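You operate a simulated robot arm through the tools that you are given. There is no shell and no other tool. Be economical: measure what you need, move in short steps, check, and stop when the job is done.

Carry out the task below with a simulated two-armed robot. There is one attempt and no reset: what you move stays moved.

TASK
Set the spare supply to 230 V and pack it in the supply carton.
Fine: hold the supply still with one hand while the other turns the mains selector; shut both flaps; leave the load block where it is.

It is judged by the outcome, as a careful person would: the job done as asked, and still so three seconds after it is handed in. It fails if anything else is knocked over, pushed out of place, dropped, spilled or broken.

THE ROBOT
Two 7-joint arms with two-finger grippers on one trunk, on a base that drives. Base frame: it is fixed to the floor where the robot stands at the start and does not move with it; the origin is under the middle of the robot, x ahead of it, y to its left, z up. Units: mm, degrees, N and s.
The left shoulder is at the start at [78, 151, 988], the right one opposite. With the tool pointing down near the work surface each hand reaches from about 320 to 800 mm from the robot's upright axis, wherever it stands, measured 20 degrees to its own side. Places, roughly: carton [500, -500, 800]; mains selector [500, -200, 800]; supply carton plain flap [400, -400, 900]; supply carton striped flap [600, -500, 900]. Payload 2.54 kg a hand.
The tool frame of a hand sits at the grasp point between the pads (the TCP): z along the fingers, y along the line on which they close. The tips reach 30 mm beyond it. The gripper opens to 116 mm. The gripper's body begins 95 mm behind the TCP.
Orientation is told as [roll, pitch, yaw] about the base's x, y, z axes, in that order, counted from this pose: with the fingers straight down and closing along the base's y, the tool's x points along the base's -x, its y along +y and its z along -z.

THE INTERFACE
- The arms move only by the tool nudge_tool. It takes "left_motion", "right_motion" or both (then of equal length, played together; a hand with none holds still); each is a list of rows, each an object of numbers (a shift or turn left out is 0, a gripper value left out holds the last): "tx", "ty", "tz": the shift along the tool's x, y, z in mm; "wx", "wy", "wz": the turn, a rotation vector about the tool's x, y, z in degrees; "gripper": the finger opening in mm, from 0 to 116. In form: [{"tx": .., "ty": .., "tz": .., "wx": .., "wy": .., "wz": .., "gripper": ..}, ...]. A call has 1 to 20 rows; each row shifts and turns the commanded pose from where the row before left it, along the tool's axes as they then stand. Each row takes 0.2 s and may step no farther than 50 mm and 8.6 degrees from the row before; otherwise, or with a gripper value out of range, the whole call is refused. Where a pose cannot be reached the arm comes as near as it can. A force on the tool above 40 N (or 10 N above the force at the start of the call, whichever is more), or a blocked arm, ends the call early, and 0.2 s more pass. Each finger travels about 72 mm/s and halts on what it meets, pressing with about 21 N; the grip force reading is that of the motor and also rises with nothing between the fingers. The clock runs only during rows and for 0.2 s after the last one: add rows that do not move to give the fingers time. The reply holds the time, the measured pose of the TCP, the force on the tool along the base axes, the opening and the grip force, in the units named above and with some noise, with the torque about the TCP (base axes, N m) and any sound that the robot's microphone picked up, and new pictures: "views" is both (left out), scene, wrist or none (wrist: the cameras of the hands that moved).
- Cameras (640 x 400 px; columns grow to the right, rows downward): "scene" is now at [167.4, -23.7, 1152.6]; the picture's right is [-0.27, -0.96, 0.00], its down [-0.20, 0.06, -0.98] and it looks along [0.94, -0.26, -0.21] (base axes); focal length 214 px, centre (320, 200). "left" rides on the left gripper at [69, 15, -122] in its tool frame; the picture's right is [-0.22, 0.98, 0.00], its down [-0.83, -0.18, -0.53] and it looks along [-0.52, -0.12, 0.85] (tool axes); focal length 251 px, centre (320, 200). "right" rides on the right gripper at [69, -15, -122] in its tool frame; the picture's right is [0.21, 0.98, 0.00], its down [-0.83, 0.18, -0.53] and it looks along [-0.52, 0.11, 0.85] (tool axes); focal length 251 px, centre (320, 200). There is no depth. A picture from a camera that has moved, and an enlarged one, comes with that camera's place and axes in the base frame and with its lens. The place of the scene camera against the robot may be out by one fixed shift of up to 18 mm in any direction.
- slide_trunk(by): slides the trunk up (or, below 0, down) by that many mm; the arms and the scene camera ride with it, the base frame stays. It gives what a move gives, with no picture.
- steer(legs): drives the robot by 1 to 6 legs, each [ahead, left, turn to the left] in mm, mm and degrees, along the robot's own axes; the way and the turn of a leg run together, so that a leg with both is an arc; at most 1500 mm and 180 degrees a leg. The arms and the cameras ride along, it lands a little off, and it stops where it bumps. It gives what a move gives, and a new picture of the scene camera.
- head_to(pan, tilt): turns the head with the scene camera to pan (to the left, within 80 degrees either way) and tilt (down, from -29 to 69), counted from straight ahead of the robot. It gives what a move gives, and a new picture of the scene camera.
- zoom(camera, box): a new picture of the part [left, top, right, bottom] of that camera's present view, enlarged. The clock stands still meanwhile.
- job_done(): hands the job in; it is judged then, once.

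Go step by step. Nothing tells you exact positions but the pictures and the camera data: compare them with the known pose of the tool, close in by small moves and look again before you grip or let go. The budget is 120 turns and 260 pictures, counting those below and the enlarged ones. Unless the task says otherwise, let go and move clear before handing in.

The tools are called after "Request:" as name(argument=value, ...) on one line, values as JSON. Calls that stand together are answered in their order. nudge_tool: Moves the arms, as the interface text tells. Its arguments: {"type":"object","properties":{"left_motion":{"type":"array"},"right_motion":{"type":"array"},"views":{"type":"string","enum":["both","scene","wrist","none"]}},"required":[]} The other tools are called the same way: slide_trunk (by) slides the trunk up or down; steer (legs) drives the base; head_to (pan, tilt) turns the head that bears the scene camera; zoom (camera, box) takes an enlarged picture of a part of a camera's view; job_done () hands the job in.

At the start:

```text
time: 0.0
left_position: [406.6, -5.1, 1155.2]
left_ee_rot: [0.0, 0.0, 0.0]
left_wrist_force: [0.1, -1.0, 0.0]
left_moment: [-0.01, -0.01, -0.01]
left_width: 115.9
left_finger_force: 0.2
right_position: [359.9, -517.5, 1188.8]
right_ee_rot: [0.0, 0.0, 0.0]
right_wrist_force: [-0.1, 0.4, -1.0]
right_moment: [0.04, 0.02, 0.01]
right_width: 115.9
right_finger_force: 0.0
trunk travel left (down, up): [-225.0, 64.0]
robot x, y, heading: [2.7, -0.9, -0.3]
head pan, tilt: [-15.6, 12.1]
```

scene: 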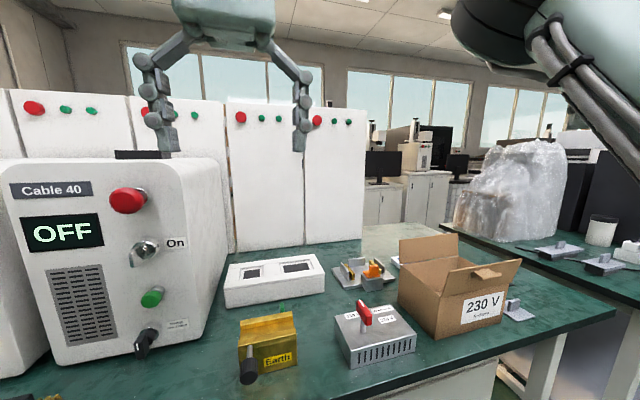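
right: 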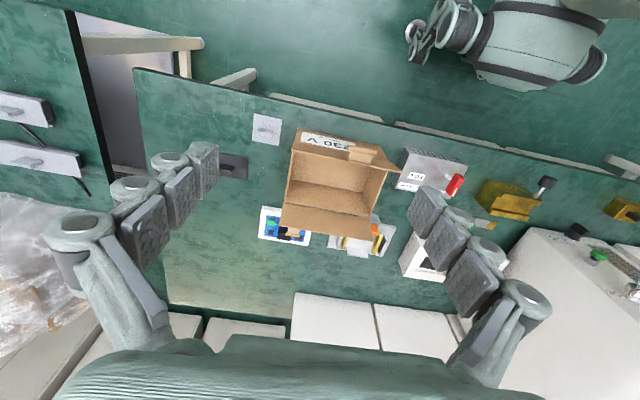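
left: 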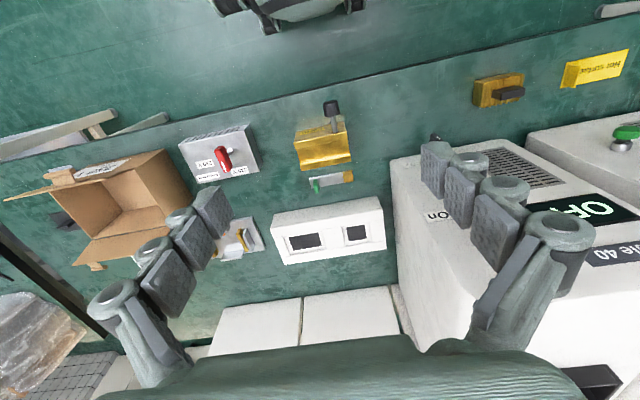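

I see the supply (grey box with a red selector lever) in the middle and the open carton to its right. I'll look closer at both before moving.

Request:
zoom(camera="scene", box=[320, 220, 540, 370])

Request:
zoom(camera="left", box=[20, 90, 280, 270])

Request:
zoom(camera="right", box=[240, 110, 500, 270])

Request:
head_to(pan=-35, tilt=40)

```text
2.67 times, centred on (430, 295) of scene
camera zoom: at [167.4, -23.7, 1152.6], right [-0.27, -0.96, 0.0], down [-0.2, 0.06, -0.98], along [0.94, -0.26, -0.21], focal length 572 px, centre (27, -53)
```

zoom: 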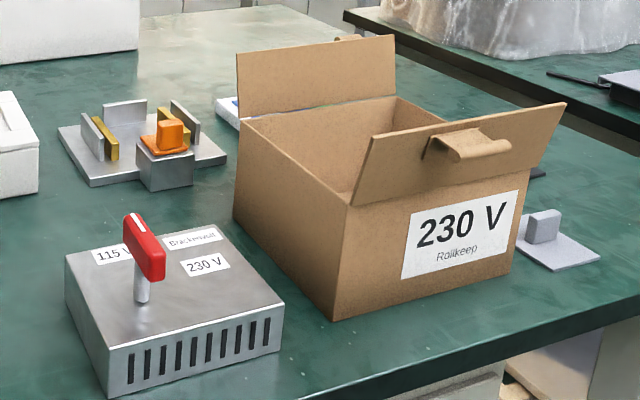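

```text
2.22 times, centred on (150, 180) of left
camera zoom: at [337.8, 9.2, 1276.8], right [0.21, 0.98, 0.0], down [0.83, -0.18, 0.53], along [0.52, -0.11, -0.85], focal length 559 px, centre (698, 244)
```

zoom: 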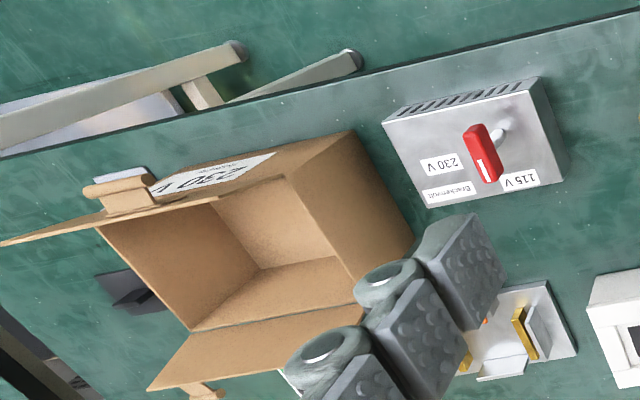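

```text
2.46 times, centred on (370, 190) of right
camera zoom: at [292.2, -534.4, 1310.0], right [-0.21, 0.98, 0.0], down [0.83, 0.18, 0.53], along [0.52, 0.11, -0.85], focal length 619 px, centre (197, 225)
```

zoom: 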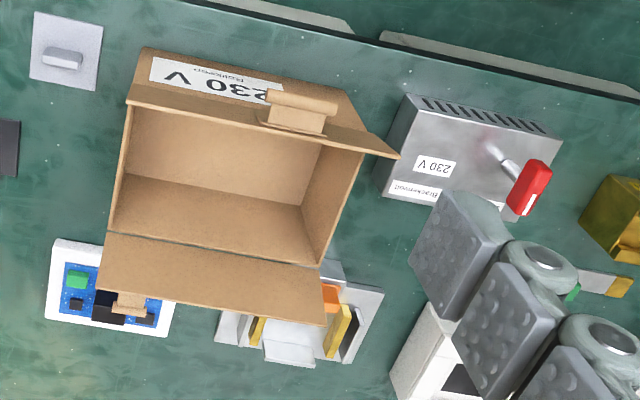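

```text
time: 0.9
left_position: [407.3, -6.1, 1156.5]
left_ee_rot: [0.0, 0.0, 0.0]
left_wrist_force: [-0.3, -0.5, 0.2]
left_moment: [-0.01, -0.03, -0.04]
left_width: 115.7
left_finger_force: 0.1
right_position: [360.5, -518.0, 1187.7]
right_ee_rot: [-0.1, 0.0, 0.1]
right_wrist_force: [-0.8, 0.2, 0.1]
right_moment: [0.0, 0.01, 0.02]
right_width: 116.3
right_finger_force: 0.0
trunk travel left (down, up): [-225.0, 64.0]
robot x, y, heading: [-0.1, -0.6, 0.1]
head pan, tilt: [-35.0, 40.0]
camera scene: at [147.3, -47.3, 1108.4], right [-0.57, -0.82, 0.0], down [-0.53, 0.37, -0.77], along [0.63, -0.44, -0.64], focal length 214 px, centre (320, 200)
```

scene: 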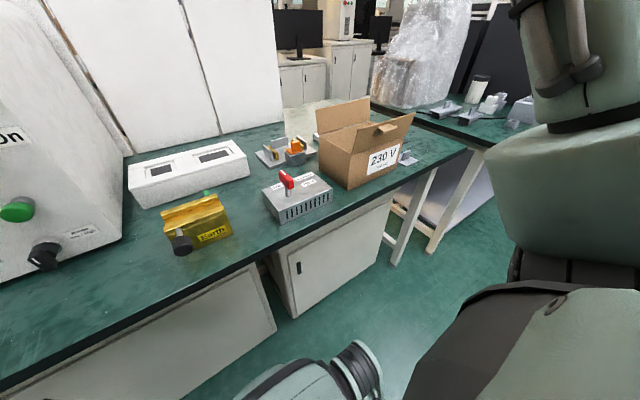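

The supply's shaft base is at about (481, -208, 767) with the knob around z 843, pointing at 115 V. The carton spans about x 458–588, y -550 to -360, with its rim at z 859. I'll shift the base right so that both hands reach, then look down from closer.

Request:
steer(legs=[[0, -190, 0]])

```text
time: 3.4
left_position: [407.1, -194.5, 1155.4]
left_ee_rot: [0.0, -0.1, 0.1]
left_wrist_force: [0.6, 0.2, 0.6]
left_moment: [0.02, 0.01, 0.0]
left_width: 116.0
left_finger_force: 0.1
right_position: [361.0, -708.4, 1188.1]
right_ee_rot: [0.0, 0.0, 0.0]
right_wrist_force: [-0.6, 0.7, 0.4]
right_moment: [-0.01, 0.01, 0.01]
right_width: 116.1
right_finger_force: 0.1
trunk travel left (down, up): [-225.0, 64.0]
robot x, y, heading: [0.7, -192.0, -0.1]
head pan, tilt: [-35.0, 40.0]
camera scene: at [147.3, -236.7, 1108.3], right [-0.57, -0.82, 0.0], down [-0.53, 0.37, -0.77], along [0.63, -0.44, -0.64], focal length 214 px, centre (320, 200)
```

scene: 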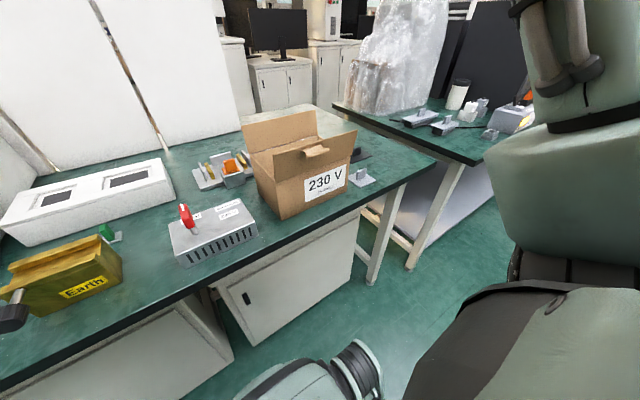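

Base shifted. Now both hands go lower over the work for a closer look.

Request:
nudge_tool(left_motion=[{"tz": 25}, {"tz": 25}, {"tz": 25}, {"tz": 25}, {"tz": 0}], right_motion=[{"ty": 45, "tx": 10}, {"ty": 45, "tx": 10}, {"ty": 45, "tx": 10}, {"ty": 45, "tx": 10}, {"ty": 40, "tx": 10}])

Request:
head_to(pan=-15, tilt=40)

```text
time: 4.6
left_position: [407.6, -194.8, 1056.4]
left_ee_rot: [0.0, 0.0, 0.1]
left_wrist_force: [0.1, -0.6, 0.6]
left_moment: [-0.01, -0.01, -0.03]
left_width: 116.2
left_finger_force: 0.1
right_position: [331.2, -576.6, 1187.2]
right_ee_rot: [0.2, 0.1, -0.2]
right_wrist_force: [0.0, -0.7, 0.9]
right_moment: [0.0, 0.02, 0.04]
right_width: 116.1
right_finger_force: 0.1
right hand out of reach, approached as far as the arm can: row 4, 5
trunk travel left (down, up): [-225.0, 64.0]
robot x, y, heading: [1.0, -188.0, 0.3]
head pan, tilt: [-35.0, 40.0]
camera scene: at [148.8, -237.3, 1112.5], right [-0.57, -0.82, 0.0], down [-0.5, 0.35, -0.8], along [0.65, -0.45, -0.6], focal length 214 px, centre (320, 200)
camera right: at [262.9, -591.6, 1308.7], right [-0.21, 0.98, 0.0], down [0.83, 0.18, 0.53], along [0.52, 0.12, -0.85], focal length 251 px, centre (320, 200)
camera left: at [338.0, -179.7, 1177.5], right [0.21, 0.98, 0.0], down [0.83, -0.18, 0.53], along [0.52, -0.11, -0.85], focal length 251 px, centre (320, 200)
```

scene: 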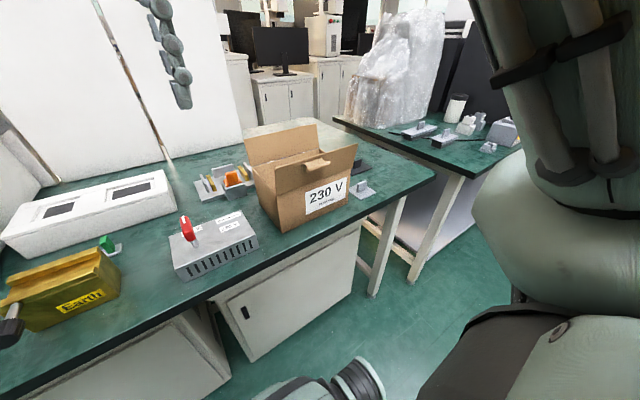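
right: 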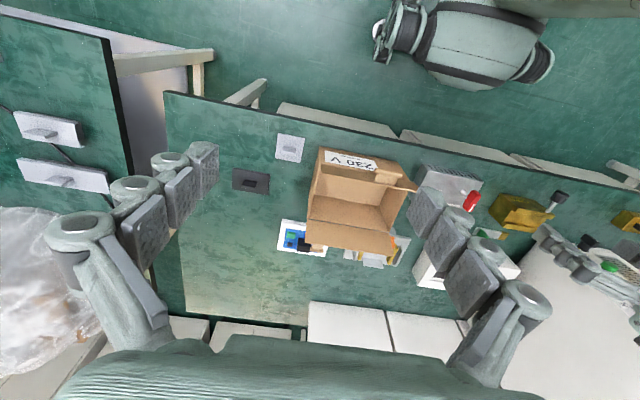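
left: 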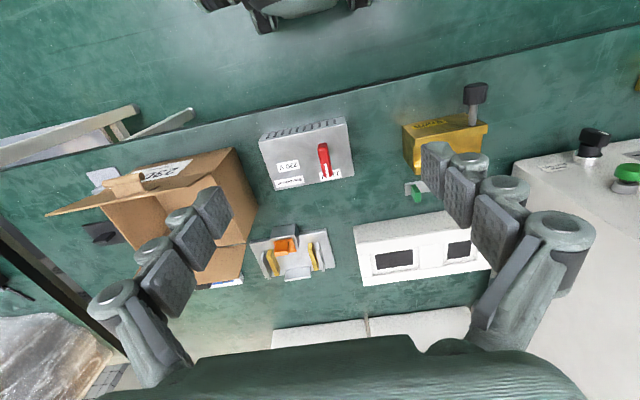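

```text
time: 5.4
left_position: [407.8, -194.6, 1056.1]
left_ee_rot: [0.0, 0.0, 0.2]
left_wrist_force: [-0.2, 0.6, -0.3]
left_moment: [0.0, 0.01, 0.0]
left_width: 116.0
left_finger_force: 0.0
right_position: [331.0, -574.2, 1188.9]
right_ee_rot: [0.0, 0.1, -0.1]
right_wrist_force: [0.5, -0.3, 0.6]
right_moment: [0.0, -0.04, -0.01]
right_width: 116.2
right_finger_force: 0.1
trunk travel left (down, up): [-225.0, 64.0]
robot x, y, heading: [-3.9, -187.3, -0.1]
head pan, tilt: [-15.0, 40.0]
camera scene: at [160.3, -218.3, 1116.3], right [-0.35, -0.94, 0.0], down [-0.53, 0.2, -0.82], along [0.77, -0.28, -0.57], focal length 214 px, centre (320, 200)
```

scene: 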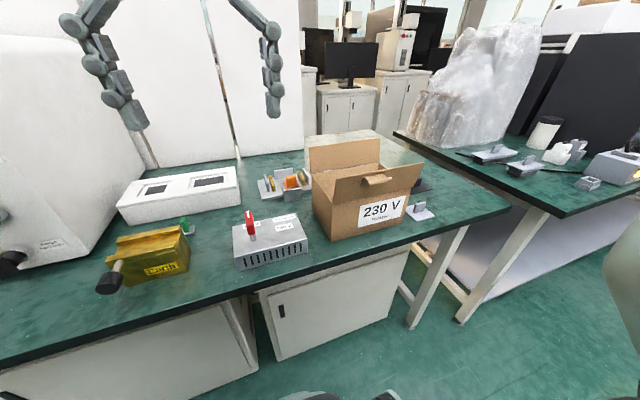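

Request:
zoom(camera="left", box=[240, 100, 380, 200])

Request:
zoom(camera="scene", box=[220, 130, 440, 280])

Request:
zoom(camera="left", box=[30, 130, 270, 300])

```text
4.00 times, centred on (310, 150) of left
camera zoom: at [338.1, -179.8, 1177.7], right [0.21, 0.98, 0.0], down [0.83, -0.18, 0.53], along [0.52, -0.11, -0.85], focal length 1006 px, centre (360, 400)
```

zoom: 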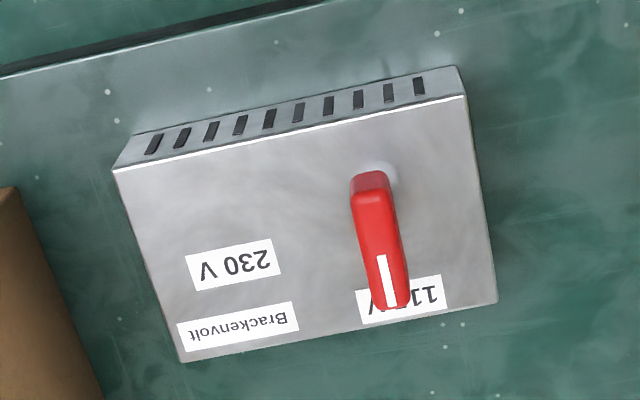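

```text
2.67 times, centred on (330, 205) of scene
camera zoom: at [160.3, -218.3, 1116.3], right [-0.35, -0.94, 0.0], down [-0.53, 0.2, -0.82], along [0.77, -0.28, -0.57], focal length 572 px, centre (293, 187)
```

zoom: 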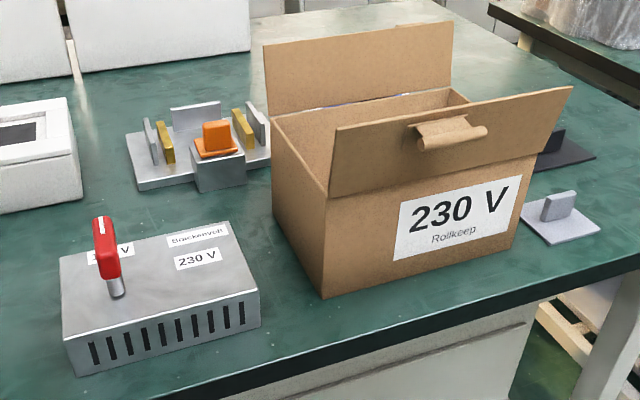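

```text
2.35 times, centred on (150, 215) of left
camera zoom: at [338.1, -179.8, 1177.7], right [0.21, 0.98, 0.0], down [0.83, -0.18, 0.53], along [0.52, -0.11, -0.85], focal length 592 px, centre (720, 165)
```

zoom: 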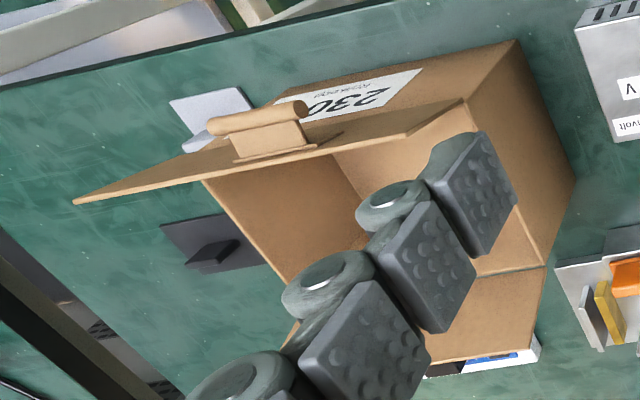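

The supply's box is about x 456–551, y -311 to -160, z 719–767. The knob is a bar roughly 45 by 14 mm along x, and its 230 V position is clockwise toward -y. I'll move the left hand aside, bring the right hand over the supply's right end, and yaw it by 90 so it closes along x.

Request:
nudge_tool(left_motion=[{"ty": 20}, {"ty": 20}, {"ty": 20}, {"ty": 20}, {}, {}, {}, {}, {}], right_motion=[{"tx": -21.6, "tz": 30}, {"tx": -21.6, "ty": 40, "tz": 30}, {"tx": -21.6, "ty": 40, "tz": 30}, {"tx": -21.6, "ty": 40, "tz": 30}, {"tx": -21.6, "ty": 40, "tz": 18}, {"tx": -21.6, "ty": 40}, {"tx": -21.6, "ty": 40}, {"tx": -21.6, "ty": 42}, {}], views="none")

Request:
nudge_tool(right_motion=[{"wz": -8.18}, {"wz": -8.18}, {"wz": -8.18}, {"wz": -8.18}, {"wz": -8.18}, {"wz": -8.18}, {"wz": -8.18}, {"wz": -8.18}, {"wz": -8.18}, {"wz": -8.18}, {"wz": -8.18}, {}])

```text
refused: row 2 steps farther than a row can; nothing moved
```

```text
time: 8.0
left_position: [407.1, -194.4, 1055.8]
left_ee_rot: [-0.1, 0.0, 0.0]
left_wrist_force: [0.3, -0.1, 0.0]
left_moment: [-0.03, 0.0, -0.03]
left_width: 116.0
left_finger_force: 0.0
right_position: [330.1, -575.3, 1187.6]
right_ee_rot: [0.0, -0.1, 90.0]
right_wrist_force: [-0.8, 0.6, 0.5]
right_moment: [0.01, 0.0, 0.01]
right_width: 116.2
right_finger_force: 0.0
trunk travel left (down, up): [-225.0, 64.0]
robot x, y, heading: [-0.2, -186.0, -0.0]
head pan, tilt: [-15.0, 40.0]
camera scene: at [160.8, -217.4, 1116.4], right [-0.34, -0.94, 0.0], down [-0.54, 0.19, -0.82], along [0.78, -0.28, -0.57], focal length 214 px, centre (320, 200)
camera right: at [346.4, -645.0, 1309.4], right [-0.98, -0.22, 0.0], down [-0.18, 0.82, 0.54], along [-0.12, 0.52, -0.84], focal length 251 px, centre (320, 200)
```

scene: 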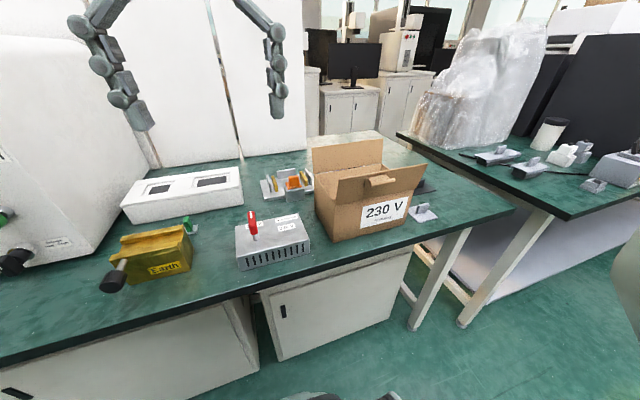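
right: 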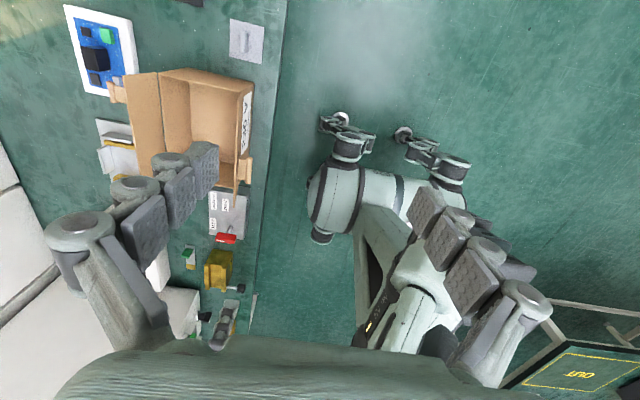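

The yaw worked where the hand was, so now I'll move it over the supply's right end (tool x is now base -y and tool y is base -x).

Request:
nudge_tool(left_motion=[{"ty": 20}, {"ty": 20}, {"ty": 20}, {"ty": 20}, {}, {}, {}, {}, {}], right_motion=[{"ty": -22, "tx": -35, "tz": 15}, {"ty": -22, "tx": -35, "tz": 15}, {"ty": -22, "tx": -35, "tz": 15}, {"ty": -22, "tx": -35, "tz": 15}, {"ty": -22, "tx": -36, "tz": 15}, {"ty": -22, "tx": -36, "tz": 15}, {"ty": -22, "tx": -36, "tz": 15}, {"ty": -20, "tx": -37, "tz": 15}, {}])

```text
time: 10.0
left_position: [407.9, -113.5, 1056.5]
left_ee_rot: [0.0, 0.0, 0.1]
left_wrist_force: [-0.3, 0.1, -0.4]
left_moment: [0.0, -0.02, 0.0]
left_width: 116.1
left_finger_force: 0.1
right_position: [565.1, -360.7, 1106.8]
right_ee_rot: [0.0, -0.1, 90.1]
right_wrist_force: [0.2, -1.0, -0.7]
right_moment: [0.01, -0.04, 0.01]
right_width: 116.2
right_finger_force: 0.1
right hand out of reach, approached as far as the arm can: row 2, 3, 4, 5, 6, 7, 8
trunk travel left (down, up): [-225.0, 64.0]
robot x, y, heading: [3.4, -191.1, -0.2]
head pan, tilt: [-15.0, 40.0]
camera scene: at [165.8, -213.9, 1132.3], right [-0.28, -0.96, 0.0], down [-0.4, 0.12, -0.91], along [0.87, -0.26, -0.42], focal length 214 px, centre (320, 200)
camera right: at [581.0, -431.0, 1228.4], right [-0.98, -0.21, 0.0], down [-0.18, 0.82, 0.54], along [-0.12, 0.52, -0.84], focal length 251 px, centre (320, 200)
camera left: at [337.2, -100.3, 1176.8], right [0.21, 0.98, 0.0], down [0.83, -0.18, 0.53], along [0.52, -0.11, -0.85], focal length 251 px, centre (320, 200)
```

scene: 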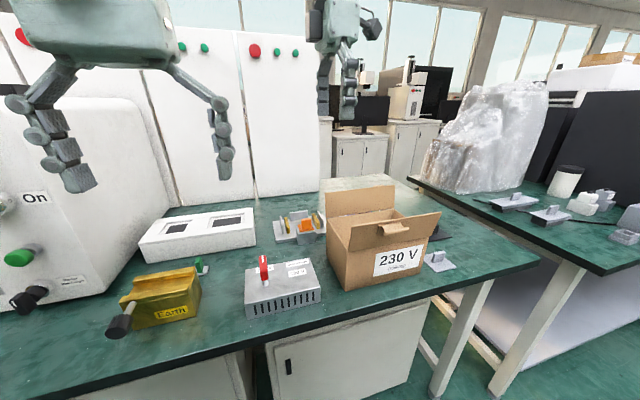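
right: 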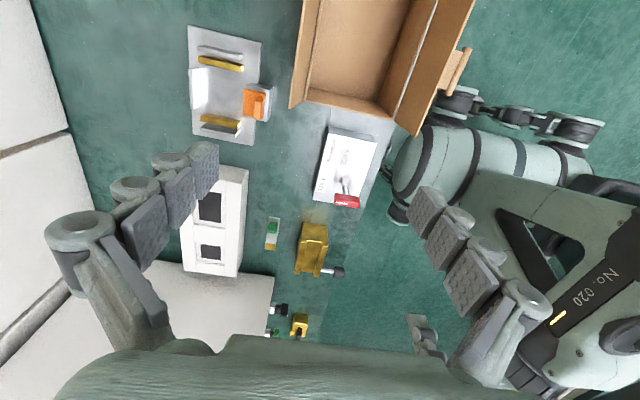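
left: 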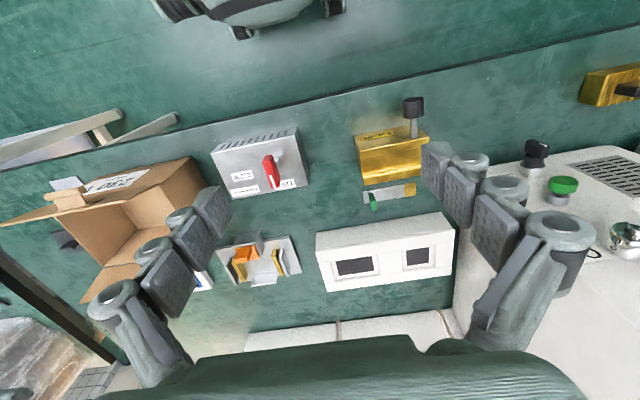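

The hand is limited by height here, so I'll take a small downward step to learn where its commanded pose stands.

Request:
nudge_tool(right_motion=[{"tz": 30}, {"tz": 30}, {}], views="none")

```text
time: 10.8
left_position: [408.0, -114.4, 1055.5]
left_ee_rot: [0.0, -0.1, 0.3]
left_wrist_force: [0.1, 0.3, -0.5]
left_moment: [0.04, 0.02, -0.02]
left_width: 116.1
left_finger_force: 0.0
right_position: [580.0, -377.9, 1056.6]
right_ee_rot: [0.1, -0.2, 90.0]
right_wrist_force: [-0.4, 0.4, -0.9]
right_moment: [-0.06, 0.01, -0.01]
right_width: 116.3
right_finger_force: 0.1
right hand out of reach, approached as far as the arm can: row 1, 2
trunk travel left (down, up): [-225.0, 64.0]
robot x, y, heading: [0.4, -189.0, 0.0]
head pan, tilt: [-15.0, 40.0]
```

Request:
nudge_tool(right_motion=[{"tx": 40}, {"tx": 40}, {}], views="none")

Request:
nudge_tool(right_motion=[{"tz": 40}, {"tz": 40}, {}], views="none")

```text
time: 11.6
left_position: [407.1, -114.4, 1056.8]
left_ee_rot: [-0.1, 0.0, 0.1]
left_wrist_force: [-0.2, 0.1, -0.4]
left_moment: [0.02, -0.02, 0.02]
left_width: 115.9
left_finger_force: 0.3
right_position: [580.4, -456.2, 1059.8]
right_ee_rot: [0.0, 0.0, 90.1]
right_wrist_force: [-0.3, 0.2, 0.4]
right_moment: [0.0, 0.0, 0.02]
right_width: 116.1
right_finger_force: 0.1
trunk travel left (down, up): [-225.0, 64.0]
robot x, y, heading: [-1.0, -192.6, -0.1]
head pan, tilt: [-15.0, 40.0]
```

```text
time: 12.4
left_position: [406.6, -113.8, 1056.2]
left_ee_rot: [0.0, 0.0, 0.1]
left_wrist_force: [0.0, 0.1, -0.3]
left_moment: [-0.04, 0.03, 0.01]
left_width: 116.2
left_finger_force: 0.0
right_position: [580.9, -456.8, 976.3]
right_ee_rot: [0.0, 0.0, 90.0]
right_wrist_force: [0.6, -0.2, -0.4]
right_moment: [-0.01, 0.0, -0.01]
right_width: 116.0
right_finger_force: 0.0
trunk travel left (down, up): [-225.0, 64.0]
robot x, y, heading: [0.8, -190.0, -0.1]
head pan, tilt: [-15.0, 40.0]
```

Commands re-base on the measured pose, so I'll try reaching over the supply again from this lower height.

Request:
nudge_tool(right_motion=[{"ty": 26, "tx": -20}, {"ty": 26, "tx": -20}, {"ty": 25, "tx": -25}, {"tx": -35}, {"tx": -35}, {"tx": -30}, {}], views="none")

```text
time: 14.0
left_position: [407.7, -114.1, 1055.8]
left_ee_rot: [0.0, 0.0, 0.2]
left_wrist_force: [-0.4, -0.2, 0.2]
left_moment: [0.01, 0.0, -0.01]
left_width: 115.9
left_finger_force: 0.0
right_position: [575.8, -406.2, 1007.8]
right_ee_rot: [0.3, -0.5, 90.0]
right_wrist_force: [-0.1, 0.0, 0.8]
right_moment: [0.0, 0.0, 0.0]
right_width: 116.0
right_finger_force: 0.1
right hand out of reach, approached as far as the arm can: row 2, 3, 4, 5, 6
trunk travel left (down, up): [-225.0, 64.0]
robot x, y, heading: [1.3, -190.7, -0.1]
head pan, tilt: [-15.0, 40.0]
```

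Yaw +90 is awkward for the right hand this close in. I'll drive back to the left and turn a little, so the supply sits further out on the right hand's side.

Request:
steer(legs=[[0, 140, 12]])

```text
time: 16.0
left_position: [367.4, 106.8, 1055.7]
left_ee_rot: [-0.1, 0.1, 12.2]
left_wrist_force: [0.7, 0.3, 0.5]
left_moment: [0.01, -0.01, -0.01]
left_width: 115.9
left_finger_force: 0.1
right_position: [593.1, -143.0, 1008.7]
right_ee_rot: [0.4, -0.2, 101.9]
right_wrist_force: [-0.1, -0.3, -0.5]
right_moment: [-0.02, 0.04, -0.01]
right_width: 115.9
right_finger_force: 0.1
trunk travel left (down, up): [-225.0, 64.0]
robot x, y, heading: [-16.9, -50.4, 12.0]
head pan, tilt: [-15.0, 40.0]
camera scene: at [148.9, -43.4, 1115.3], right [-0.1, -1.0, 0.0], down [-0.58, 0.06, -0.82], along [0.81, -0.08, -0.58], focal length 214 px, centre (320, 200)
```

scene: 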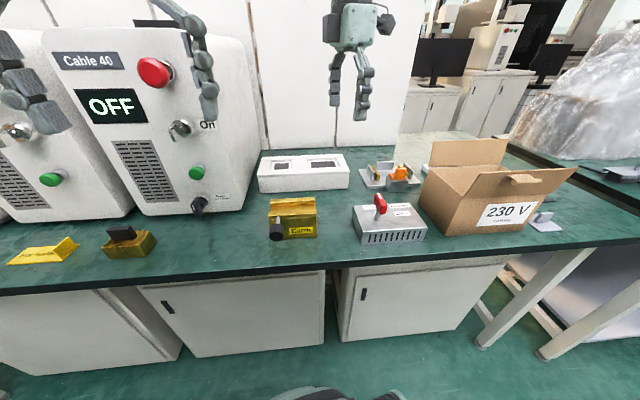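

Request:
nudge_tool(right_motion=[{"wz": 6}, {"wz": 5.9}, {"tx": 30, "ty": 17}, {"tx": 30, "ty": 18}, {"tx": 30, "ty": 18}, {"tx": 30, "ty": 18}, {"tx": 27, "ty": 18}, {}], views="wrist")

```text
time: 17.8
left_position: [368.4, 107.4, 1055.9]
left_ee_rot: [0.0, 0.0, 12.1]
left_wrist_force: [-0.6, -0.5, 0.1]
left_moment: [-0.01, 0.0, -0.01]
left_width: 116.1
left_finger_force: 0.0
right_position: [505.9, -294.6, 1000.4]
right_ee_rot: [1.2, -1.2, 89.5]
right_wrist_force: [-0.1, 0.5, 0.9]
right_moment: [-0.02, -0.01, -0.02]
right_width: 116.1
right_finger_force: 0.1
trunk travel left (down, up): [-225.0, 64.0]
robot x, y, heading: [-16.3, -51.8, 12.1]
head pan, tilt: [-15.0, 40.0]
camera right: at [523.4, -365.9, 1119.9], right [-0.98, -0.21, 0.02], down [-0.16, 0.82, 0.55], along [-0.13, 0.54, -0.83], focal length 251 px, centre (320, 200)
```

right: 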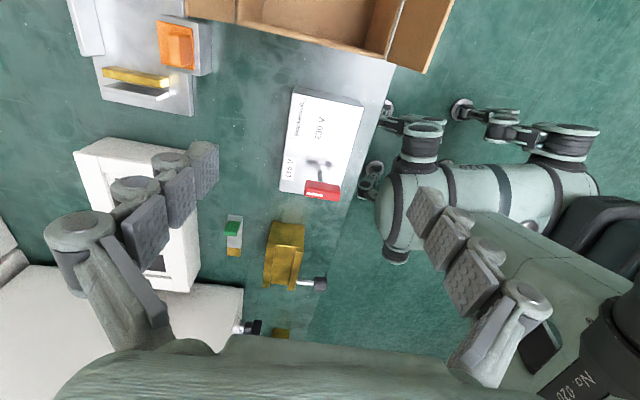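

Over the supply's right end now. I'll square the tool and go down partway, then check.

Request:
nudge_tool(right_motion=[{"wx": -1.2, "wy": 1.2, "tz": 20}, {"tz": 25}, {"tz": 25}, {"tz": 25}, {"tz": 25}, {}], views="wrist")

Request:
zoom(camera="right", box=[220, 40, 440, 240])

Request:
zoom(camera="scene", box=[320, 100, 600, 270])

```text
time: 19.2
left_position: [367.4, 107.9, 1055.4]
left_ee_rot: [-0.1, 0.1, 12.1]
left_wrist_force: [-0.7, -0.1, 0.7]
left_moment: [-0.02, -0.03, -0.03]
left_width: 115.9
left_finger_force: 0.3
right_position: [502.8, -291.4, 888.3]
right_ee_rot: [1.4, 1.1, 89.9]
right_wrist_force: [0.5, -0.4, 0.7]
right_moment: [-0.02, 0.02, 0.0]
right_width: 116.1
right_finger_force: 0.0
trunk travel left (down, up): [-225.0, 64.0]
robot x, y, heading: [-15.9, -52.7, 11.7]
head pan, tilt: [-15.0, 40.0]
camera right: at [521.9, -358.3, 1011.2], right [-0.98, -0.21, 0.03], down [-0.17, 0.84, 0.52], along [-0.14, 0.51, -0.85], focal length 251 px, centre (320, 200)
```

right: 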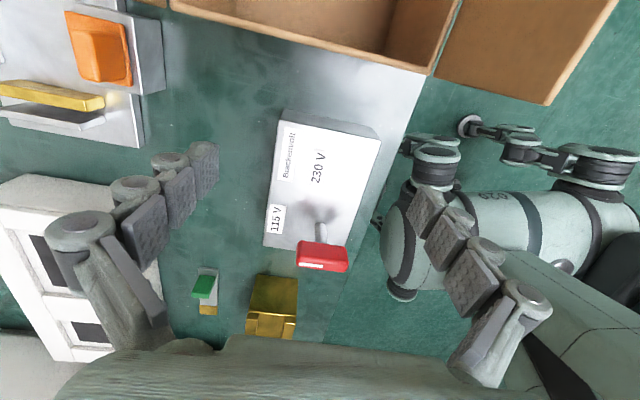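

```text
2.00 times, centred on (330, 140) of right
camera zoom: at [521.9, -358.3, 1011.2], right [-0.98, -0.21, 0.03], down [-0.17, 0.84, 0.52], along [-0.14, 0.51, -0.85], focal length 503 px, centre (300, 320)
```

zoom: 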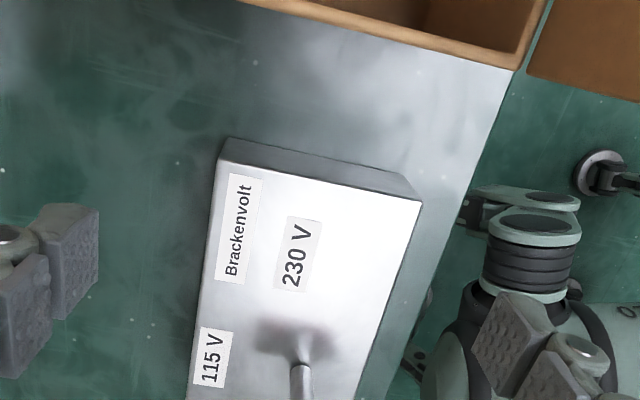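

```text
2.29 times, centred on (460, 185) of scene
camera zoom: at [147.8, -39.4, 1111.6], right [-0.05, -1.0, 0.0], down [-0.61, 0.03, -0.79], along [0.79, -0.04, -0.61], focal length 490 px, centre (0, 234)
```

zoom: 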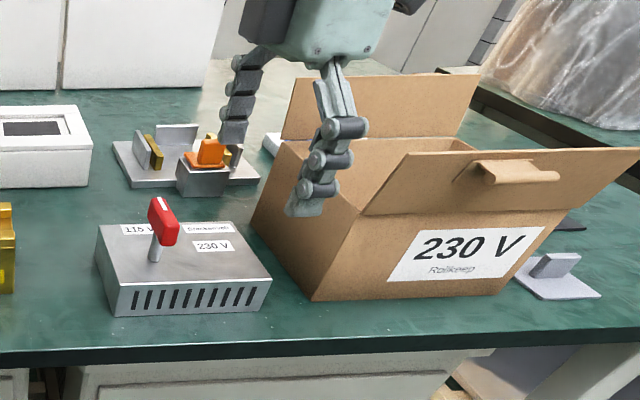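

By the present wrist view the box centre is about 10 mm nearer the robot than I estimated earlier, and its right edge lies right under the tool. I'll correct for that, square up, descend a bit and look again.

Request:
nudge_tool(right_motion=[{"wx": 1.2, "wy": -1.0, "tx": -14, "ty": 9}, {"tz": 25}, {"tz": 25}, {}], views="both")

Request:
zoom(camera="right", box=[220, 40, 440, 240])

```text
time: 20.2
left_position: [368.9, 106.8, 1055.6]
left_ee_rot: [-0.1, -0.1, 12.2]
left_wrist_force: [-0.9, -0.1, 0.4]
left_moment: [-0.01, -0.03, 0.0]
left_width: 116.2
left_finger_force: 0.1
right_position: [493.7, -277.6, 837.5]
right_ee_rot: [0.3, -0.1, 90.0]
right_wrist_force: [0.6, 0.1, 0.5]
right_moment: [0.02, 0.0, -0.01]
right_width: 116.1
right_finger_force: 0.1
trunk travel left (down, up): [-225.0, 64.0]
robot x, y, heading: [-12.5, -53.7, 12.0]
head pan, tilt: [-15.0, 40.0]
camera scene: at [146.4, -39.4, 1108.3], right [-0.05, -1.0, 0.0], down [-0.64, 0.03, -0.77], along [0.77, -0.04, -0.64], focal length 214 px, centre (320, 200)
camera right: at [510.0, -346.5, 960.3], right [-0.98, -0.22, 0.0], down [-0.18, 0.83, 0.53], along [-0.12, 0.52, -0.85], focal length 251 px, centre (320, 200)
```

scene: 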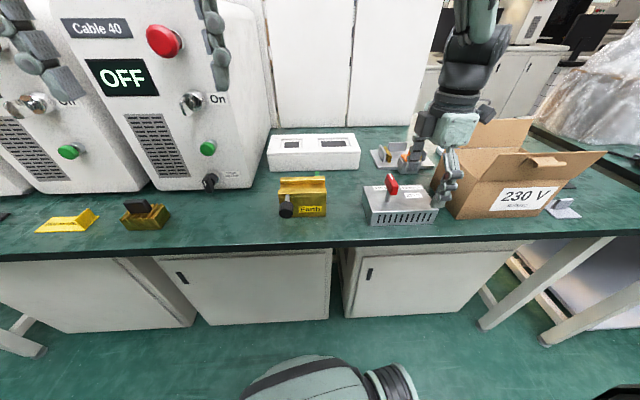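
right: 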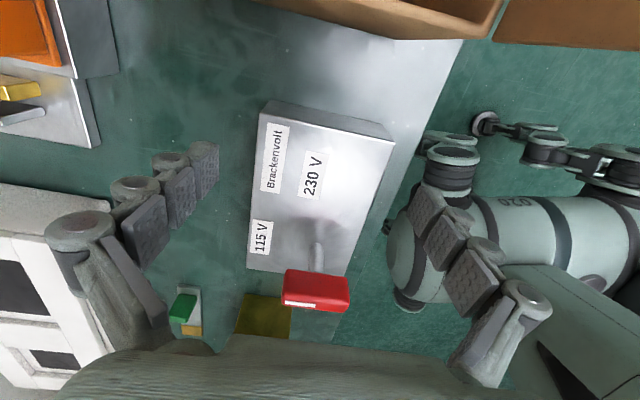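

```text
2.00 times, centred on (330, 140) of right
camera zoom: at [510.0, -346.5, 960.3], right [-0.98, -0.22, 0.0], down [-0.18, 0.83, 0.53], along [-0.12, 0.52, -0.85], focal length 503 px, centre (300, 320)
```

zoom: 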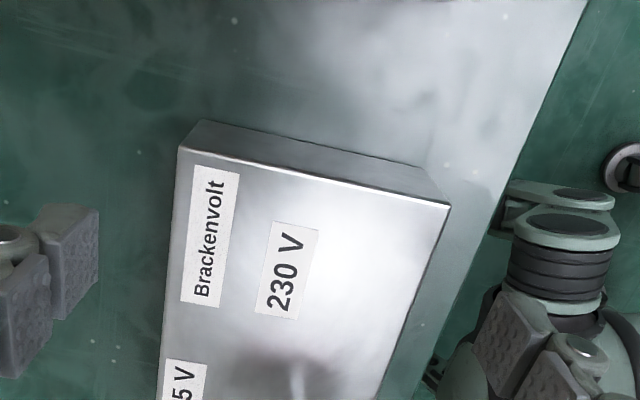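

Triangulating both views now agrees: box top z≈800, x 447–536, y -302 to -162, and the table at about z 755. I'll go down to TCP z 796 near the right end and close gently around the box.

Request:
nudge_tool(right_motion=[{"tx": 8}, {"tz": 14}, {"tz": 14}, {"tz": 13}, {}], views="wrist")

Request:
zoom(camera="scene", box=[340, 90, 540, 250])

```text
time: 21.4
left_position: [368.3, 106.5, 1055.2]
left_ee_rot: [0.0, 0.0, 12.1]
left_wrist_force: [-0.9, 0.7, -0.1]
left_moment: [-0.01, 0.04, 0.01]
left_width: 116.1
left_finger_force: 0.0
right_position: [492.5, -284.9, 796.9]
right_ee_rot: [0.2, 0.0, 90.0]
right_wrist_force: [0.1, 1.3, -1.2]
right_moment: [-0.03, 0.02, -0.01]
right_width: 116.2
right_finger_force: 0.2
trunk travel left (down, up): [-225.0, 64.0]
robot x, y, heading: [-15.0, -52.9, 11.9]
head pan, tilt: [-15.0, 40.0]
camera right: at [509.1, -354.4, 918.8], right [-0.98, -0.21, 0.01], down [-0.18, 0.83, 0.53], along [-0.12, 0.52, -0.85], focal length 251 px, centre (320, 200)
```

right: 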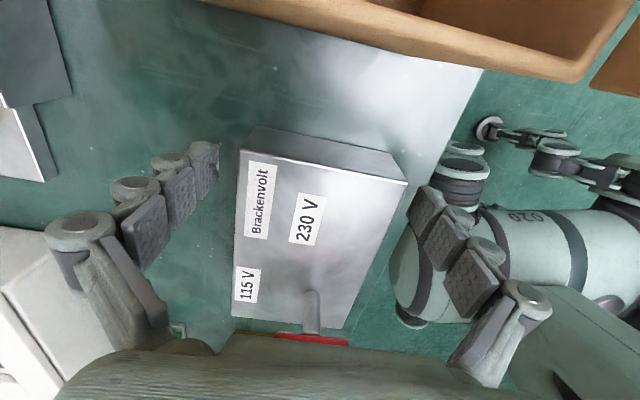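

```text
2.50 times, centred on (440, 170) of scene
camera zoom: at [146.4, -39.4, 1108.3], right [-0.05, -1.0, 0.0], down [-0.64, 0.03, -0.77], along [0.77, -0.04, -0.64], focal length 536 px, centre (20, 275)
```

zoom: 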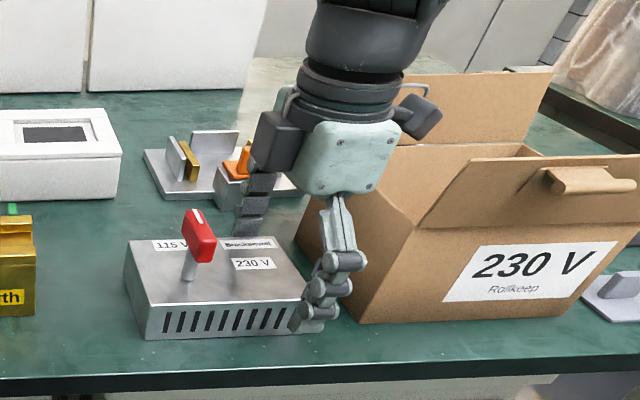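

The fingers straddle the box near its right end. Closing on it.

Request:
nudge_tool(right_motion=[{"gripper": 96}, {"gripper": 86}, {"gripper": 78}, {}, {}], views="wrist")

```text
time: 22.6
left_position: [368.8, 107.2, 1055.5]
left_ee_rot: [0.0, 0.0, 12.1]
left_wrist_force: [0.2, 0.1, 0.6]
left_moment: [-0.01, -0.01, 0.01]
left_width: 116.0
left_finger_force: 0.1
right_position: [492.5, -284.3, 796.4]
right_ee_rot: [0.3, -0.1, 90.0]
right_wrist_force: [-0.8, -0.6, 0.7]
right_moment: [-0.02, 0.18, 0.08]
right_width: 89.6
right_finger_force: 21.0
trunk travel left (down, up): [-225.0, 64.0]
robot x, y, heading: [-15.4, -49.6, 12.1]
head pan, tilt: [-15.0, 40.0]
camera right: at [509.1, -354.5, 919.2], right [-0.98, -0.21, 0.01], down [-0.18, 0.83, 0.53], along [-0.12, 0.52, -0.85], focal length 251 px, centre (320, 200)
```

right: 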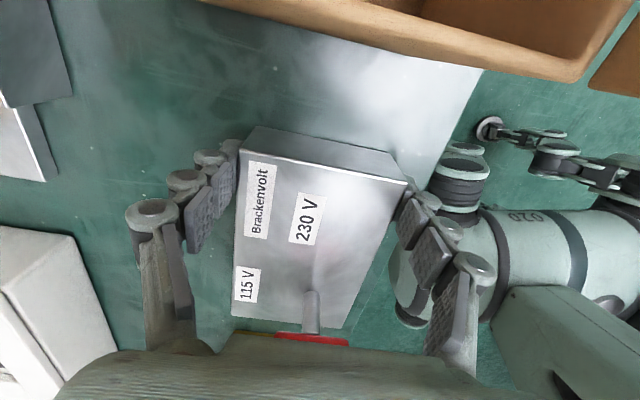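

The supply is held at 89.6 mm. Before bringing in the left hand I'll check how the right forearm runs.

Request:
head_to(pan=-35, tilt=25)

```text
time: 23.4
left_position: [368.2, 106.6, 1056.7]
left_ee_rot: [-0.1, 0.0, 12.0]
left_wrist_force: [0.4, 0.2, 0.5]
left_moment: [0.02, -0.04, 0.01]
left_width: 116.1
left_finger_force: 0.1
right_position: [493.0, -284.8, 796.6]
right_ee_rot: [0.4, 0.0, 90.0]
right_wrist_force: [-1.3, -0.4, 1.5]
right_moment: [-0.02, 0.1, 0.05]
right_width: 89.4
right_finger_force: 21.2
trunk travel left (down, up): [-225.0, 64.0]
robot x, y, heading: [-15.0, -50.4, 12.2]
head pan, tilt: [-35.0, 25.0]
camera scene: at [146.2, -70.9, 1131.6], right [-0.39, -0.92, 0.0], down [-0.39, 0.16, -0.91], along [0.83, -0.35, -0.42], focal length 214 px, centre (320, 200)
```

scene: 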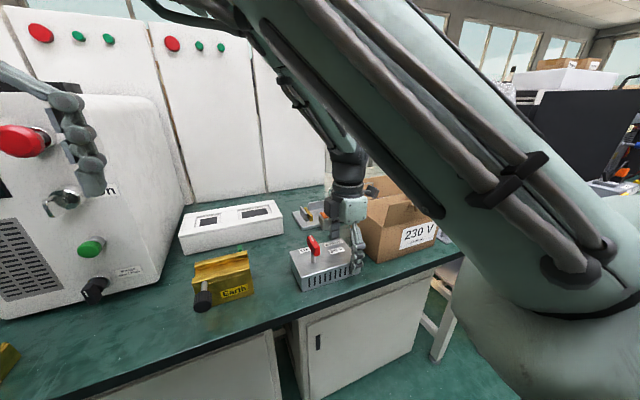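

The right forearm rises toward the upper left over the knob, so the left hand must come in low from the left. I'll close it, square its yaw, lean it 45° so the fingers point right and down, and bring it near.

Request:
nudge_tool(left_motion=[{"wz": 6, "gripper": 60}, {"wz": 6.1, "gripper": 20}, {"wx": 7.5, "gripper": 0}, {"wx": 7.5}, {"wx": 7.5}, {"wx": 7.5}, {"wx": 7.5}, {"wx": 7.5}, {"tx": -22.7, "ty": -8.2, "tz": 31.8}, {"tx": -22.7, "ty": -8.2, "tz": 31.8}, {"tx": -22.7, "ty": -8.2, "tz": 31.8}, {"tx": -22.7, "ty": -8.2, "tz": 31.8}, {"tx": -22.7, "ty": -8.2, "tz": 31.8}, {"tx": -22.7, "ty": -8.2, "tz": 31.8}, {}], views="both")

```text
time: 26.6
left_position: [506.0, -61.4, 956.0]
left_ee_rot: [-44.9, 0.0, 0.1]
left_wrist_force: [0.4, 0.6, 0.0]
left_moment: [-0.02, -0.03, -0.01]
left_width: 0.0
left_finger_force: 20.8
right_position: [492.6, -284.7, 797.5]
right_ee_rot: [0.3, 0.0, 90.0]
right_wrist_force: [0.8, 0.0, 0.9]
right_moment: [0.05, 0.08, 0.0]
right_width: 89.6
right_finger_force: 20.8
trunk travel left (down, up): [-225.0, 64.0]
robot x, y, heading: [-18.1, -49.8, 11.8]
head pan, tilt: [-35.0, 25.0]
camera scene: at [146.3, -70.9, 1131.6], right [-0.39, -0.92, 0.0], down [-0.39, 0.16, -0.91], along [0.83, -0.35, -0.42], focal length 214 px, centre (320, 200)
camera left: at [435.4, 34.2, 1030.0], right [0.21, 0.69, -0.69], down [0.83, 0.25, 0.51], along [0.52, -0.68, -0.52], focal length 251 px, centre (320, 200)
```

scene: 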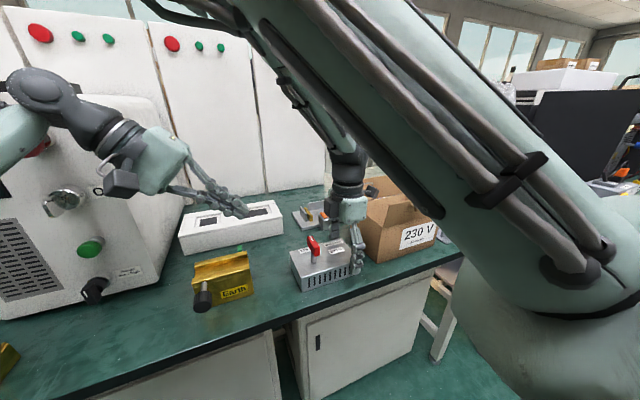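
left: 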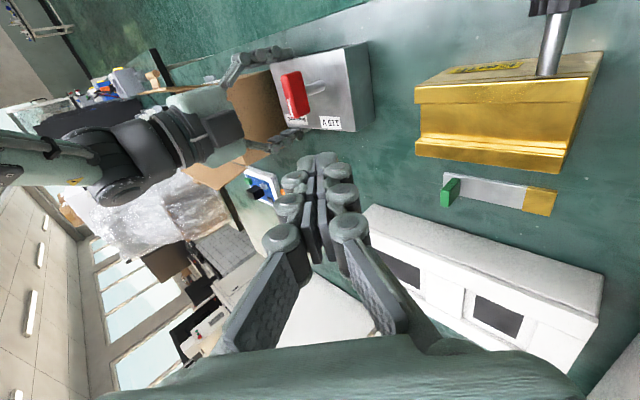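

The left hand sits well. I'll zoom in on the knob to fix its position.

Request:
zoom(camera="left", box=[230, 20, 410, 180])

```text
2.50 times, centred on (320, 100) of left
camera zoom: at [435.4, 34.2, 1030.0], right [0.21, 0.69, -0.69], down [0.83, 0.25, 0.51], along [0.52, -0.68, -0.52], focal length 629 px, centre (320, 450)
```

zoom: 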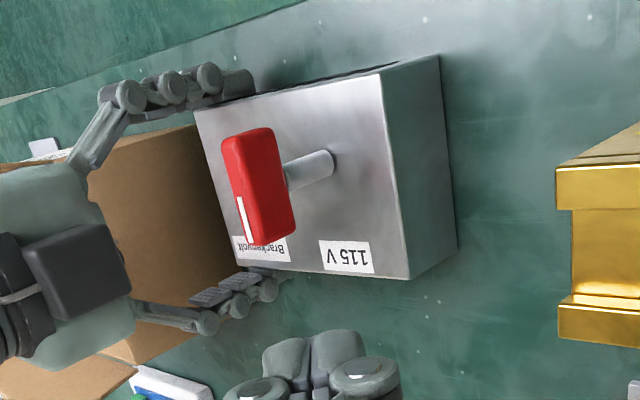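

The shaft axis is at about (479, -205) and the knob spans z 827–855, x 457–503. I'll bring the closed left fingertips beside the knob's pointer end.

Request:
nudge_tool(left_motion=[{"tx": 1.5, "ty": -2.5, "tz": 28}, {"tz": 28}, {"tz": 28}, {"tz": 28}, {"tz": 27}, {}], views="wrist")

Request:
zoom(camera="scene", box=[250, 180, 410, 300])

```text
time: 28.0
left_position: [503.3, -163.5, 858.7]
left_ee_rot: [-45.1, 0.0, 0.0]
left_wrist_force: [0.7, -0.2, 0.3]
left_moment: [-0.01, 0.0, 0.03]
left_width: 0.0
left_finger_force: 20.9
right_position: [492.7, -284.5, 796.7]
right_ee_rot: [0.3, 0.0, 90.0]
right_wrist_force: [-0.4, 0.3, 1.3]
right_moment: [0.11, 0.07, 0.03]
right_width: 89.3
right_finger_force: 21.0
trunk travel left (down, up): [-225.0, 64.0]
robot x, y, heading: [-15.5, -48.9, 12.2]
head pan, tilt: [-35.0, 25.0]
camera left: at [432.8, -67.3, 933.9], right [0.21, 0.69, -0.69], down [0.83, 0.25, 0.51], along [0.52, -0.68, -0.52], focal length 251 px, centre (320, 200)
```

left: 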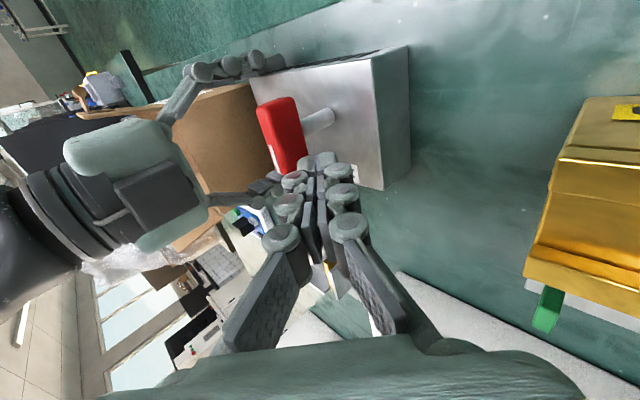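

```text
3.33 times, centred on (330, 240) of scene
camera zoom: at [146.3, -70.9, 1131.6], right [-0.39, -0.92, 0.0], down [-0.39, 0.16, -0.91], along [0.83, -0.35, -0.42], focal length 715 px, centre (287, 67)
```

zoom: 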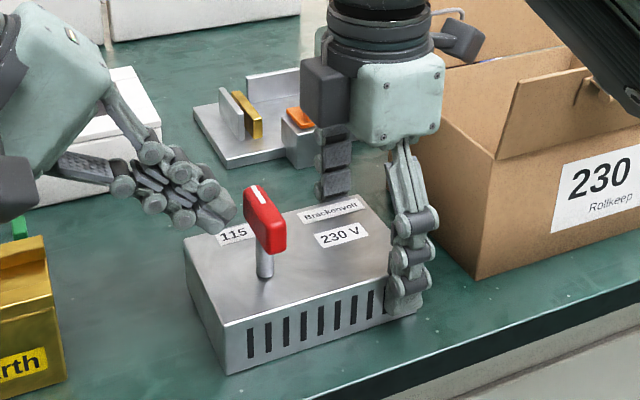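

Tips are beside the pointer end. Now I'll push straight toward -y in small steps.

Request:
nudge_tool(left_motion=[{"ty": -3.5, "tz": 3.5}, {"ty": -3.5, "tz": 3.5}, {"ty": -3.5, "tz": 3.5}, {"ty": -3.5, "tz": 3.5}, {"ty": -3.5, "tz": 3.5}, {}], views="wrist")

Request:
zoom(camera="scene", box=[250, 180, 410, 300])

```text
time: 29.4
left_position: [502.8, -187.7, 859.4]
left_ee_rot: [-45.0, 0.0, 0.1]
left_wrist_force: [2.2, 2.2, -0.3]
left_moment: [0.04, 0.0, 0.05]
left_width: 0.0
left_finger_force: 21.0
right_position: [492.9, -285.1, 797.0]
right_ee_rot: [0.3, 0.1, 90.0]
right_wrist_force: [-3.2, -4.0, 1.8]
right_moment: [-0.24, 0.2, 0.16]
right_width: 89.5
right_finger_force: 21.3
trunk travel left (down, up): [-225.0, 64.0]
robot x, y, heading: [-11.1, -51.5, 12.2]
head pan, tilt: [-35.0, 25.0]
camera left: at [432.8, -91.3, 933.7], right [0.21, 0.69, -0.69], down [0.83, 0.25, 0.51], along [0.52, -0.68, -0.52], focal length 251 px, centre (320, 200)
```

left: 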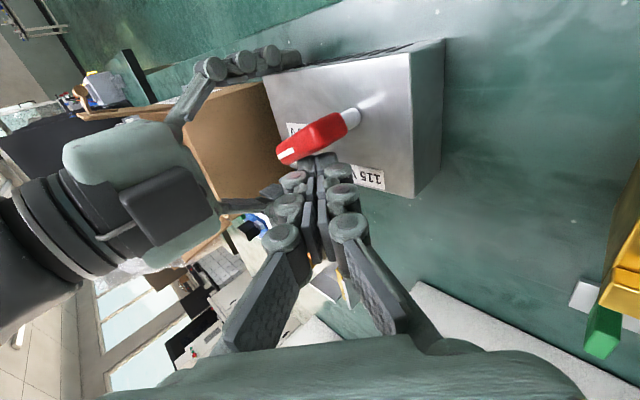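

```text
3.33 times, centred on (330, 240) of scene
camera zoom: at [146.2, -71.0, 1131.6], right [-0.39, -0.92, 0.0], down [-0.39, 0.16, -0.91], along [0.83, -0.35, -0.42], focal length 715 px, centre (287, 67)
```

zoom: 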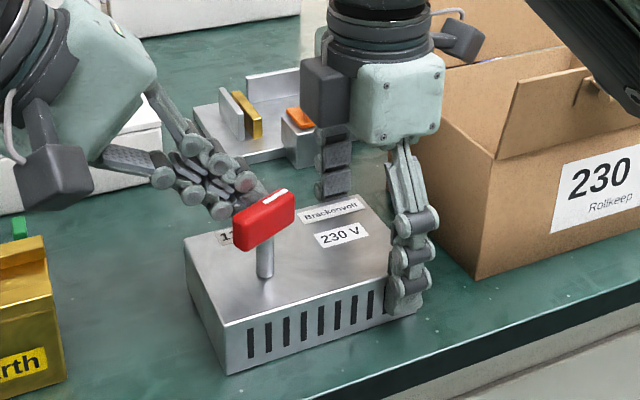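

It turns smoothly and is now around 60°. I'll continue with -y, then sweep toward the robot.

Request:
nudge_tool(left_motion=[{"ty": -2.8, "tz": 2.8}, {"ty": -2.8, "tz": 2.8}, {"tx": 3}, {"tx": 3}, {}], views="wrist")

Request:
zoom(camera="scene", box=[250, 180, 410, 300])

```text
time: 30.6
left_position: [497.2, -192.8, 860.0]
left_ee_rot: [-45.1, -0.1, 0.2]
left_wrist_force: [17.9, 11.2, 5.8]
left_moment: [-0.03, -0.13, 0.3]
left_width: 0.0
left_finger_force: 21.3
right_position: [489.9, -284.8, 797.6]
right_ee_rot: [0.6, 0.1, 90.1]
right_wrist_force: [-19.0, -7.7, -0.3]
right_moment: [0.0, -0.52, 1.03]
right_width: 90.5
right_finger_force: 20.8
trunk travel left (down, up): [-225.0, 64.0]
robot x, y, heading: [-15.0, -50.0, 11.9]
head pan, tilt: [-35.0, 25.0]
camera left: at [428.0, -98.0, 934.2], right [0.21, 0.69, -0.69], down [0.82, 0.25, 0.51], along [0.53, -0.68, -0.51], focal length 251 px, centre (320, 200)
```

left: 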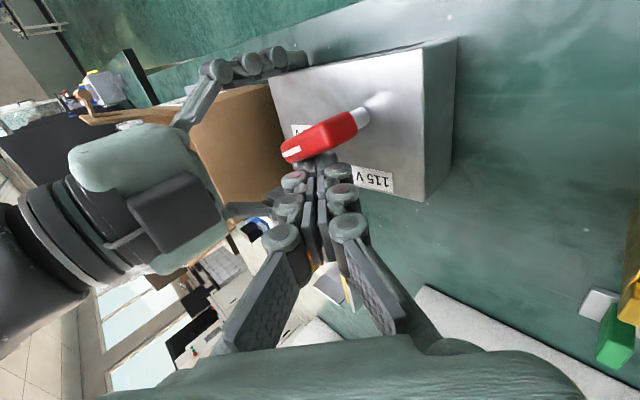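

```text
3.33 times, centred on (330, 240) of scene
camera zoom: at [145.9, -70.5, 1131.8], right [-0.39, -0.92, 0.0], down [-0.39, 0.16, -0.91], along [0.83, -0.35, -0.42], focal length 715 px, centre (287, 67)
```

zoom: 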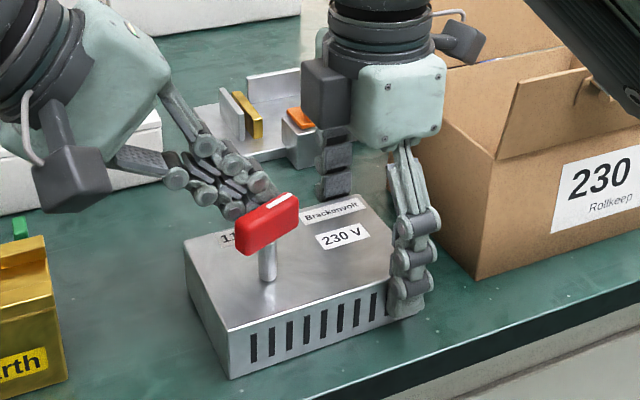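

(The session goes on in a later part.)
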